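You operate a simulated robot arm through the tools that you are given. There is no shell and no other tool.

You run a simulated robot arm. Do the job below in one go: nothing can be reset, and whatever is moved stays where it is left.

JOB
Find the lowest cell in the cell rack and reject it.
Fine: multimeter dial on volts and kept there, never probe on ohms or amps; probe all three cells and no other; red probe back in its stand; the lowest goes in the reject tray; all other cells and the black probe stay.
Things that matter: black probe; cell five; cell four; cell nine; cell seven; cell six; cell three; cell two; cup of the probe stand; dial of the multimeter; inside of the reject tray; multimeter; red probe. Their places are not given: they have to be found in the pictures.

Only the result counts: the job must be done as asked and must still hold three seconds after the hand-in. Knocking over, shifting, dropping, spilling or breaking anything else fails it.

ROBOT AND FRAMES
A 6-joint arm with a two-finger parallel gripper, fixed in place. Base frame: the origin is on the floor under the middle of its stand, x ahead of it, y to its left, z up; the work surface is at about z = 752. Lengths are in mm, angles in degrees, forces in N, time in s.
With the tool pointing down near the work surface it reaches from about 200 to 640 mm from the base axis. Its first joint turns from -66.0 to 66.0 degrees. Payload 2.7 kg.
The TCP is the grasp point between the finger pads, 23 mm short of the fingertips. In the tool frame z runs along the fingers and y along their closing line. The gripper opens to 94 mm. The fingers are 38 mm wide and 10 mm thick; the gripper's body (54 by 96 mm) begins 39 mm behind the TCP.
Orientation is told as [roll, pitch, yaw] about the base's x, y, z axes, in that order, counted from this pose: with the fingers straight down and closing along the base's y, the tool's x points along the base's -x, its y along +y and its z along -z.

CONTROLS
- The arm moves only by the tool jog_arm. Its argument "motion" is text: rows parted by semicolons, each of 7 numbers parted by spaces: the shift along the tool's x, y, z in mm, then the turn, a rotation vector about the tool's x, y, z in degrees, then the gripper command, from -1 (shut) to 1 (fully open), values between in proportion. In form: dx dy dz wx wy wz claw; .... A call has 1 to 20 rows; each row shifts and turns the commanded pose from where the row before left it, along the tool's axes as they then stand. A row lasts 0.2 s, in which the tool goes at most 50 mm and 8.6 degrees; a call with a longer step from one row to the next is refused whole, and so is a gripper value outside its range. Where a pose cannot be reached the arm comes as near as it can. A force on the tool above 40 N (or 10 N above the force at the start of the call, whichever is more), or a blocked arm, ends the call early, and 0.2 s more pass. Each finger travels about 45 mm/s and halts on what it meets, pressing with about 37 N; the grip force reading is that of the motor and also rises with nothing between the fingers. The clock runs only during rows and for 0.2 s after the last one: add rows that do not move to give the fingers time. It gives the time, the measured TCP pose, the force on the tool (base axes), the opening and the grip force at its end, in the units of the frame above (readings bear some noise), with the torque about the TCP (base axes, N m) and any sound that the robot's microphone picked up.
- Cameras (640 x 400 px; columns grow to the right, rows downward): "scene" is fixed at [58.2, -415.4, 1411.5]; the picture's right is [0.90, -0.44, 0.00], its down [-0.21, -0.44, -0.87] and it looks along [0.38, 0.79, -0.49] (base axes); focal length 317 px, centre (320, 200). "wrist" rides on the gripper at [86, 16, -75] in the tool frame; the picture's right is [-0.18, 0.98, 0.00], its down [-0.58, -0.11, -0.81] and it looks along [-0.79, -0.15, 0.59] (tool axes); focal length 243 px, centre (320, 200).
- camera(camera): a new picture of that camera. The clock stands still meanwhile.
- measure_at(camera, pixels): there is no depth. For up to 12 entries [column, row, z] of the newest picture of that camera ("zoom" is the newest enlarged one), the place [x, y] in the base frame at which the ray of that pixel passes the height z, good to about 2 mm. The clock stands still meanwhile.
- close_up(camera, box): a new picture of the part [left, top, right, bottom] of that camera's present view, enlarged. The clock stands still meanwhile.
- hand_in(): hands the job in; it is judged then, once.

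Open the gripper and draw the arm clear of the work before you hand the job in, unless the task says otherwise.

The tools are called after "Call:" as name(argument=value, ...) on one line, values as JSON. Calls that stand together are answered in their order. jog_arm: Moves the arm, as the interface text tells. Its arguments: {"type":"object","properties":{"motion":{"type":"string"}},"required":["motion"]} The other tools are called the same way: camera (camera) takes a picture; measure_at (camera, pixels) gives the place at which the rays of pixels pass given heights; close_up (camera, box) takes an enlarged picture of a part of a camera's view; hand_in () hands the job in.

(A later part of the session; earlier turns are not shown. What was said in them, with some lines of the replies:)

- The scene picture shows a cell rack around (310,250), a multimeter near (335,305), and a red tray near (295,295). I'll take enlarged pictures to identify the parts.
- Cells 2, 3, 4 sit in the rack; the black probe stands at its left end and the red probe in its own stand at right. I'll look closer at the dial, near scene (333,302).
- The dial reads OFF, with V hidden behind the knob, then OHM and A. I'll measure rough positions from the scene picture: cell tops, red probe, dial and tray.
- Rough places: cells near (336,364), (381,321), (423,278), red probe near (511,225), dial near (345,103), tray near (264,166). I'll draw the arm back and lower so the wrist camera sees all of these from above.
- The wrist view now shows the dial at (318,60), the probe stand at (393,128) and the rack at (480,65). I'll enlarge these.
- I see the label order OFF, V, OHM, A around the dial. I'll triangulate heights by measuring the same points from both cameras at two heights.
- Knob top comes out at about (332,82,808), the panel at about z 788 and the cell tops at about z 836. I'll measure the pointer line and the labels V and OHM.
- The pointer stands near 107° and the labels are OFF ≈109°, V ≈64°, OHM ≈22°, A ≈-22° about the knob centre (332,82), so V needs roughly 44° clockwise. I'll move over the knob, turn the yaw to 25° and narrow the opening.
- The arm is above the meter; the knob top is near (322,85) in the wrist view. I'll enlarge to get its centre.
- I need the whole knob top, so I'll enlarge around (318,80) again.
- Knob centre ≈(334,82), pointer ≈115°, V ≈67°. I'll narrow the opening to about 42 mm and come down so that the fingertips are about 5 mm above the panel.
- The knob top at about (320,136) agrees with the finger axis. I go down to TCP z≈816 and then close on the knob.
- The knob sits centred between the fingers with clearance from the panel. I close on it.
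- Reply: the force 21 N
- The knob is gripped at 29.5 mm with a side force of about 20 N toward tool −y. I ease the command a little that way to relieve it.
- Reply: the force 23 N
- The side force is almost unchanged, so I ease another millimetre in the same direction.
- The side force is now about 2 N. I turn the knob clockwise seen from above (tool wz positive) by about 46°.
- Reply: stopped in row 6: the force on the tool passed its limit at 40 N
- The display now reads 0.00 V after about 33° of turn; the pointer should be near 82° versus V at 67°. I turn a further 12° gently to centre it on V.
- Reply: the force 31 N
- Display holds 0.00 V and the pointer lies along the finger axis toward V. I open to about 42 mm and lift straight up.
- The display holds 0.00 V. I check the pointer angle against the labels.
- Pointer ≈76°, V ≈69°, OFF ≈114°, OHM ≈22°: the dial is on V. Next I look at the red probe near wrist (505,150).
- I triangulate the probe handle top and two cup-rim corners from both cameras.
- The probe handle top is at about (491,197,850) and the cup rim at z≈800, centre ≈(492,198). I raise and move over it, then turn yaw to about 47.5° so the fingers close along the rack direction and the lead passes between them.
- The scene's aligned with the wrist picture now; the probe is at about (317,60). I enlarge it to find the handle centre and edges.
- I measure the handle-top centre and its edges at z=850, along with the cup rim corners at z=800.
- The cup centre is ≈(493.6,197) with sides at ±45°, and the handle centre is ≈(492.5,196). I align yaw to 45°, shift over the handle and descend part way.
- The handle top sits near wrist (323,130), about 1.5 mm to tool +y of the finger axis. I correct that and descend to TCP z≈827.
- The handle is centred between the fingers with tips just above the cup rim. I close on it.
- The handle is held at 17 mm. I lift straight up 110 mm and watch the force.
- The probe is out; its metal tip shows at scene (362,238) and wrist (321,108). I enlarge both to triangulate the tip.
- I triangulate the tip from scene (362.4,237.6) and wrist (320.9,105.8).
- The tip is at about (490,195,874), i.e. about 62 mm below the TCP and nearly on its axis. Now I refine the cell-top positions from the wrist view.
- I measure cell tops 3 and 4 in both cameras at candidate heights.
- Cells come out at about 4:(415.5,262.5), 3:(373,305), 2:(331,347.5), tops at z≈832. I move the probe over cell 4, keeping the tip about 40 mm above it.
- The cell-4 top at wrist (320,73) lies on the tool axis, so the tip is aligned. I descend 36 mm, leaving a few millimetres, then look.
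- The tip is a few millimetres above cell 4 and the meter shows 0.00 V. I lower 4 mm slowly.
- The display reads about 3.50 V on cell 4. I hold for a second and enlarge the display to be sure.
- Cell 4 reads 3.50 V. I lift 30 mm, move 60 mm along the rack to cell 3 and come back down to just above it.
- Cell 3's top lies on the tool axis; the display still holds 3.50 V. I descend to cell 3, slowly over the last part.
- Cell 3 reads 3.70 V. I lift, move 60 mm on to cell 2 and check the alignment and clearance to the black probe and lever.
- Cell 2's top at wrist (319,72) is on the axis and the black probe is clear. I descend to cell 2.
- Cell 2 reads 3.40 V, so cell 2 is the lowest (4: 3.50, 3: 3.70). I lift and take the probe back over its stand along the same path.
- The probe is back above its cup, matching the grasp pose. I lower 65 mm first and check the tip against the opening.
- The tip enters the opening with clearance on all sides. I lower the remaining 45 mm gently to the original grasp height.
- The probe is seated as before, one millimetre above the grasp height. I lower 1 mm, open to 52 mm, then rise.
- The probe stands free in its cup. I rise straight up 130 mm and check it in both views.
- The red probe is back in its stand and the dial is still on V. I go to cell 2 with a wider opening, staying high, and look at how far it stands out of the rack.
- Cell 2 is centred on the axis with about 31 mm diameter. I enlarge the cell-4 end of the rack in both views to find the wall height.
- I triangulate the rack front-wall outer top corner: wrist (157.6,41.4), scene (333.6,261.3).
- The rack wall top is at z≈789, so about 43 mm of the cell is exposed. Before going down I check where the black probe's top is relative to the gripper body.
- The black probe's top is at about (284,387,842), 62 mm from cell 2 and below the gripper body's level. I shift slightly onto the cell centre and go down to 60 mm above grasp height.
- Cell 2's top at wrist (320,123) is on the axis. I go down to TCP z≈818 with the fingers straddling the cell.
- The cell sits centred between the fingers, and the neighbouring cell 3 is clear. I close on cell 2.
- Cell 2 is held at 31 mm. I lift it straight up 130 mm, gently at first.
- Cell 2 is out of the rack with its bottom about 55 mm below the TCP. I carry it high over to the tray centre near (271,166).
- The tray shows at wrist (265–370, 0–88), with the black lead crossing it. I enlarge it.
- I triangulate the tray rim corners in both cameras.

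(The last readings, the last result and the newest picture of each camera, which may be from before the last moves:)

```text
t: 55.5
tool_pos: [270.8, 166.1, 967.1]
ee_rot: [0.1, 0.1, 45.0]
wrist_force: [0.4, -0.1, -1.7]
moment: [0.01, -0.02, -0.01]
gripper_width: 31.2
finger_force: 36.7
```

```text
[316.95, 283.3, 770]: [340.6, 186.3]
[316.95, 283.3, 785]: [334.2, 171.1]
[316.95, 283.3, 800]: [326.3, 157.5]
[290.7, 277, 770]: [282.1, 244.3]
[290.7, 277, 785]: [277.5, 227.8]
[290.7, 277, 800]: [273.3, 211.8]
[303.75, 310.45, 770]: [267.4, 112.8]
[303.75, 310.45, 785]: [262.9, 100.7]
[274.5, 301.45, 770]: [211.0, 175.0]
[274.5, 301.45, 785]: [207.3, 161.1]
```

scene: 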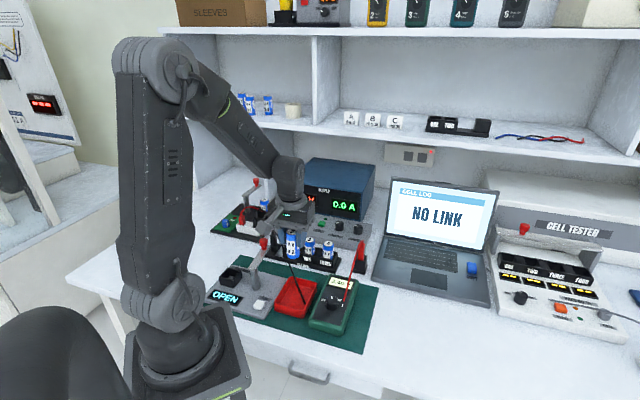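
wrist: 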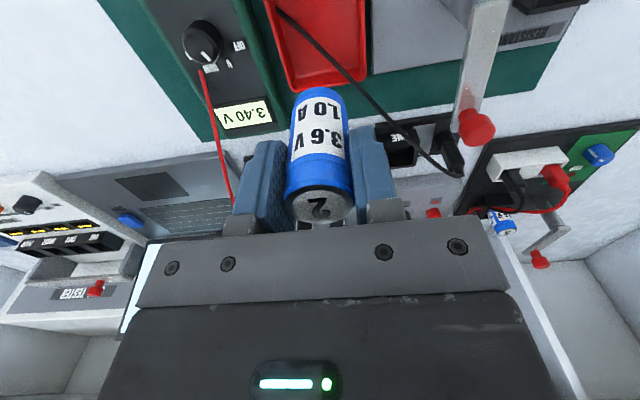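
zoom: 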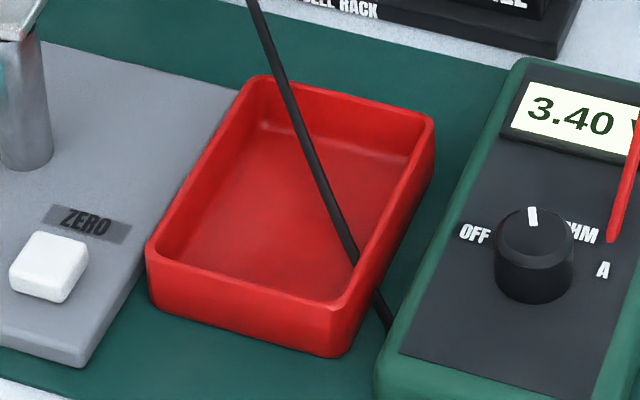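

The tray's rim is at z≈783 and its centre at (271,167), with an 80 by 100 mm outline turned 45°. The cell hangs over its centre; I lower to leave about 15 mm.

Call:
jog_arm(motion="0 0.5 20 0 0 0 -1; 0 0 20 0 0 0 -1; 0 0 20 0 0 0 -1; 0 0 20 0 0 0 -1; 0 0 20 0 0 0 -1; 0 0 20 0 0 0 -1; 0 0 15 0 0 0 -1; 0 0 5 0 0 0 -1; 0 0 0 0 0 0 -1; 0 0 0 0 0 0 -1")

Call:
camera(camera="wrist")

Call:
close_up(camera="scene", box=[240, 230, 352, 330])

```text
t: 57.7
tool_pos: [270.9, 166.8, 828.0]
ee_rot: [0.0, 0.1, 45.0]
wrist_force: [0.0, -0.1, -0.7]
moment: [-0.02, 0.01, 0.02]
gripper_width: 31.3
finger_force: 36.7
```

```text
taken
```

wrist: 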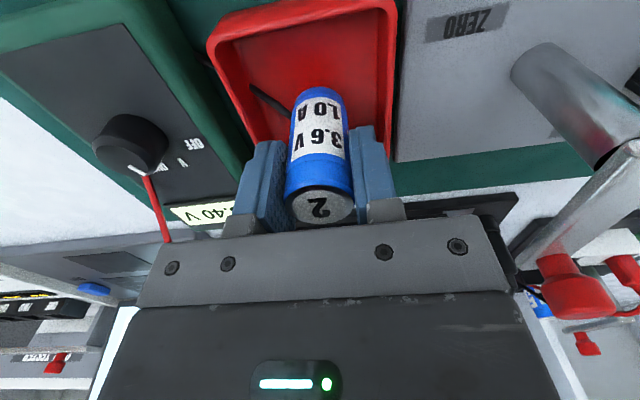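

```text
4.00 times, centred on (296, 280) of scene
```

zoom: 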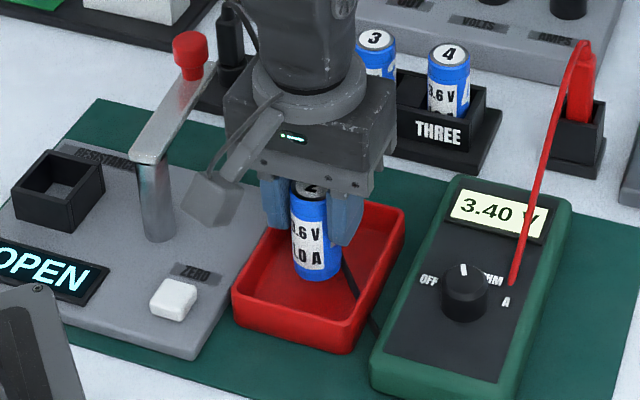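

The cell hangs inside the tray outline with its bottom a little above the floor. I lower in small steps and watch the vertical force.

Call:
jog_arm(motion="0 0 2 0 0 0 -1; 0 0 2 0 0 0 -1; 0 0 2 0 0 0 -1; 0 0 2 0 0 0 -1; 0 0 2 0 0 0 -1; 0 0 1 0 0 0 -1; 0 0 0 0 0 0 -1; 0 0 0 0 0 0 -1")

Call:
close_up(camera="scene", box=[268, 265, 332, 325])

Call:
close_up(camera="wrist", box=[200, 0, 440, 150])

```text
t: 59.5
tool_pos: [270.7, 168.0, 815.5]
ee_rot: [0.1, 0.1, 45.0]
wrist_force: [-0.6, 0.6, -1.7]
moment: [0.02, 0.01, 0.02]
gripper_width: 31.2
finger_force: 37.0
```

```text
6.67 times, centred on (300, 295) of scene
```

zoom: 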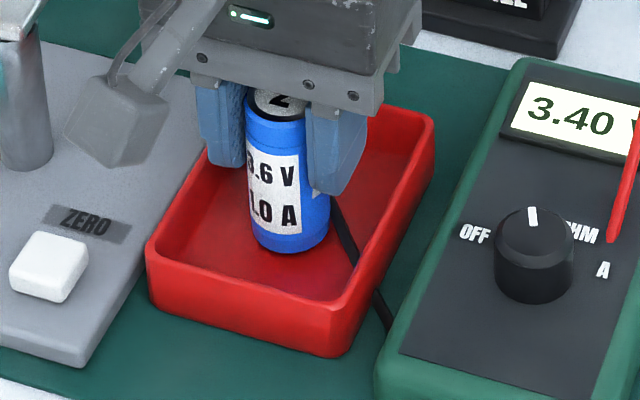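

```text
2.67 times, centred on (320, 75) of wrist
```

zoom: 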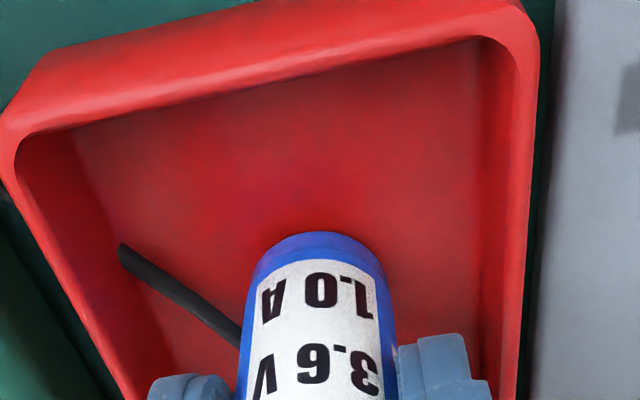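

No contact force yet at z≈816. I continue down in sub-millimetre steps.

Call:
jog_arm(motion="0 0 0.7 0 0 0 -1; 0 0 0.7 0 0 0 -1; 0 0 0.6 0 0 0 -1; 0 0 0 0 0 0 -1; 0 0 0 0 0 0 -1")

```text
t: 60.7
tool_pos: [271.2, 167.3, 813.3]
ee_rot: [0.0, 0.1, 45.0]
wrist_force: [-0.1, 0.3, -1.5]
moment: [-0.02, 0.01, 0.0]
gripper_width: 31.2
finger_force: 36.7
```

Still about −1.5 N, which is just the cell's weight. I lower another 2 mm.

Call:
jog_arm(motion="0 0 0.7 0 0 0 -1; 0 0 0.7 0 0 0 -1; 0 0 0.6 0 0 0 -1; 0 0 0 0 0 0 -1; 0 0 0 0 0 0 -1")

```text
t: 61.9
tool_pos: [271.2, 166.9, 813.1]
ee_rot: [0.1, 0.1, 45.0]
wrist_force: [-0.7, -2.4, 13.4]
moment: [-0.17, 0.09, 0.0]
gripper_width: 31.2
finger_force: 37.0
```

Contact: the vertical force rose to 13 N, so the cell stands on the tray floor. I ease up 0.5 mm and open slowly to about 42 mm.

Call:
jog_arm(motion="0 0 -0.5 0 0 0 -1; 0 0 0 0 0 0 -1; 0 0 0 0 0 0 -0.33; 0 0 0 0 0 0 -0.28; 0 0 0 0 0 0 -0.2; 0 0 0 0 0 0 -0.1; 0 0 0 0 0 0 -0.1; 0 0 0 0 0 0 -0.1")

Call:
close_up(camera="scene", box=[268, 265, 332, 325])

Call:
close_up(camera="wrist", box=[160, 0, 480, 220])

```text
t: 63.7
tool_pos: [271.3, 167.7, 813.3]
ee_rot: [0.1, 0.1, 45.0]
wrist_force: [0.7, 0.4, -0.9]
moment: [-0.04, 0.0, -0.01]
gripper_width: 42.5
finger_force: 0.1
```

```text
6.67 times, centred on (300, 295) of scene
```

zoom: 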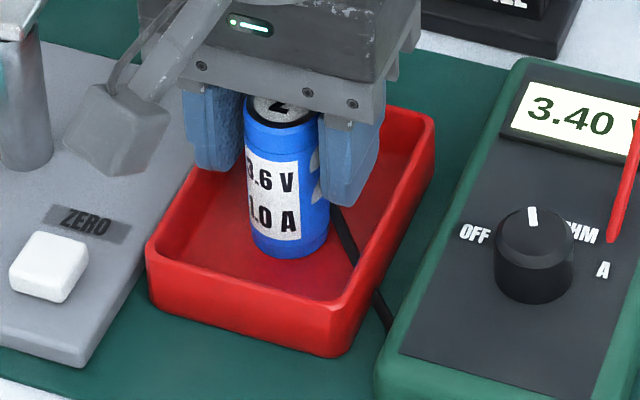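

```text
1.82 times, centred on (320, 110) of wrist
```

zoom: 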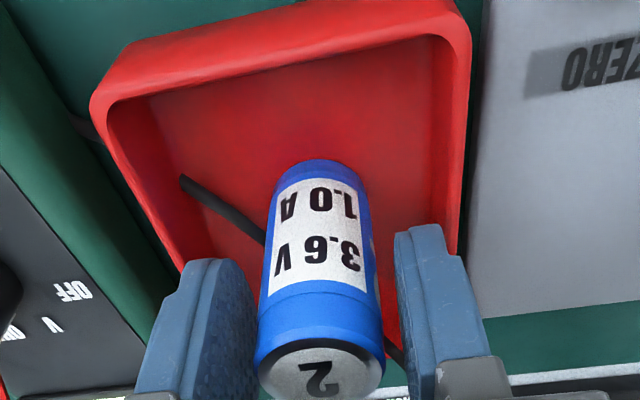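

The cell stands upright and free in the tray. I rise straight up slowly, then higher.

Call:
jog_arm(motion="0 0 -5 0 0 0 -0.1; 0 0 -10 0 0 0 -0.1; 0 0 -15 0 0 0 -0.1; 0 0 -20 0 0 0 -0.1; 0 0 -25 0 0 0 -0.1; 0 0 -30 0 0 0 -0.1; 0 0 -30 0 0 0 -0.1; 0 0 -30 0 0 0 -0.1; 0 0 0 0 0 0 -0.1; 0 0 0 0 0 0 0.5; 0 0 0 0 0 0 1; 0 0 0 0 0 0 1; 0 0 0 0 0 0 1")

Call:
camera(camera="scene")

Call:
close_up(camera="scene", box=[220, 220, 380, 330])

Call:
camera(camera="wrist")

```text
t: 66.5
tool_pos: [273.0, 168.6, 977.4]
ee_rot: [0.1, 0.1, 45.1]
wrist_force: [-0.4, 0.0, 0.6]
moment: [0.02, 0.02, -0.02]
gripper_width: 94.0
finger_force: 0.0
```

```text
taken
```

scene: 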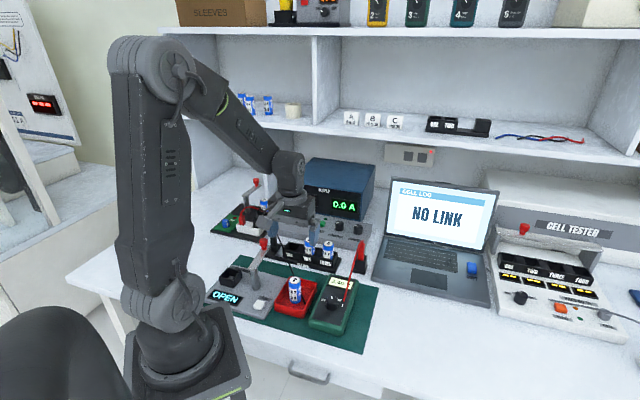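

```text
3.64 times, centred on (300, 275) of scene
```

zoom: 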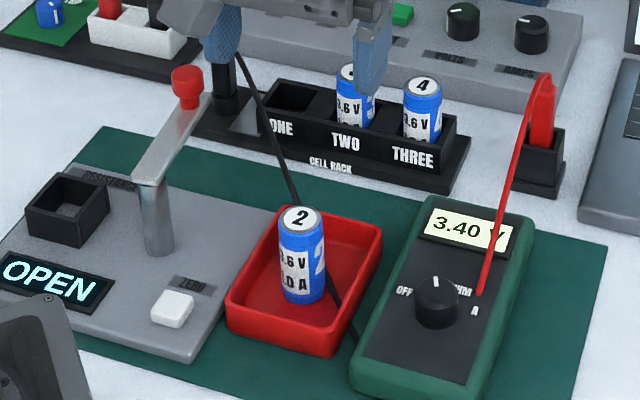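

```text
taken
```

wrist: 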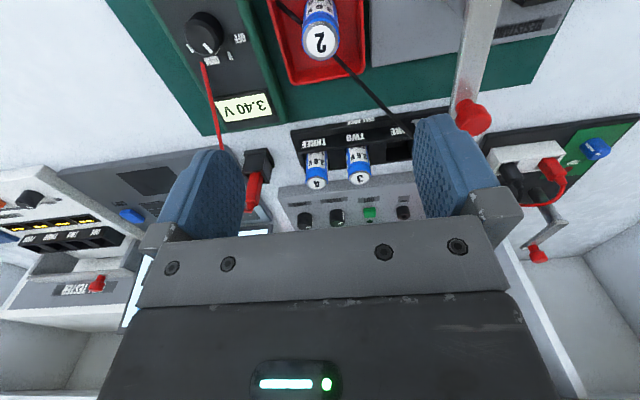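

Cell 2 stands in the tray, cells 3 and 4 and both probes are in place, and the dial is on V. I draw the arm further up and clear, then check once more.

Call:
jog_arm(motion="0 0 -30 0 0 0 1; 0 0 -30 0 0 0 1; 0 0 -30 0 0 0 1; 0 0 -30 0 0 0 1; 0 0 0 0 0 6 1; 0 0 0 0 0 8 1; 0 0 0 0 0 8 1; 0 0 0 0 0 8 1; 0 0 0 0 0 8 1; 0 0 0 0 0 7 1; -20 -12 0 0 0 0 1; -25 -15 0 0 0 0 1; -25 -15 0 0 0 0 1; -25 -15 0 0 0 0 1; -25 -15 0 0 0 0 1; 0 0 0 0 0 0 1; 0 0 0 0 0 0 1")

Call:
camera(camera="scene")

Call:
close_up(camera="scene", box=[220, 220, 380, 330])

```text
t: 70.1
tool_pos: [391.9, 95.1, 1096.3]
ee_rot: [0.0, 0.1, 0.1]
wrist_force: [0.6, 1.1, -0.3]
moment: [0.01, -0.03, -0.05]
gripper_width: 94.1
finger_force: 0.0
```

```text
taken
```

scene: 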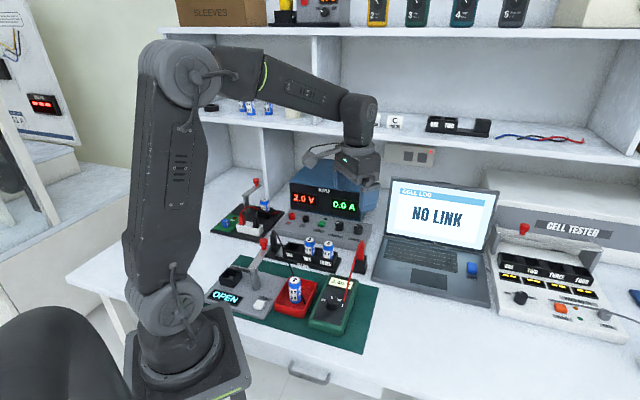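

```text
3.64 times, centred on (300, 275) of scene
```

zoom: 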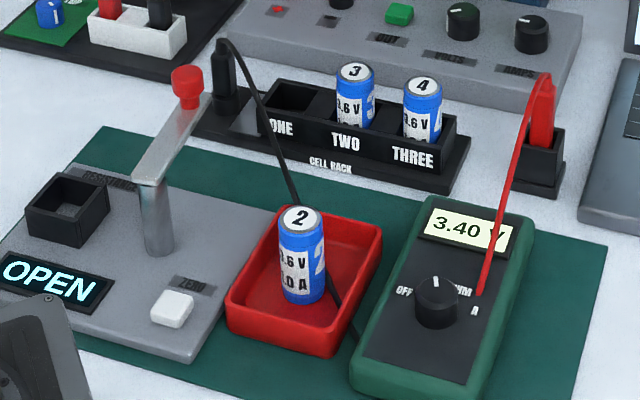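

The final picture shows cell 2 (3.40 V, the lowest) upright in the reject tray and cells 3 and 4 still in the rack. The black probe is untouched, the red probe is in its stand, the dial is on volts, and the arm is clear with the gripper open. I hand the job in.

Call:
hand_in()

```text
The job is handed in.
```

Cell two was the lowest in the rack at 3.40 V, and it now stands upright in the reject tray. I have handed the job in; no verdict came back.

| Cell | Reading |
|---|---|
| Two | 3.40 V |
| Three | 3.70 V |
| Four | 3.50 V |

- **Multimeter:** I turned the dial from off to volts before probing, and it was still on volts at the end. The pointer sits about 7° short of the centre of the V mark, but the display reads volts.
- **Probes:** I touched only the three rack cells with the red probe, and it is back in its stand. I did not move the black probe.
- **Other cells:** Cells three and four are still in the rack, and I did not touch any others.
- **Force stop:** While I was turning the dial, the arm stopped once when the force passed the 40 N limit. I finished the turn in smaller steps, and the last picture shows nothing knocked over or shifted.

The arm was clear of the work with the gripper open when I handed in.
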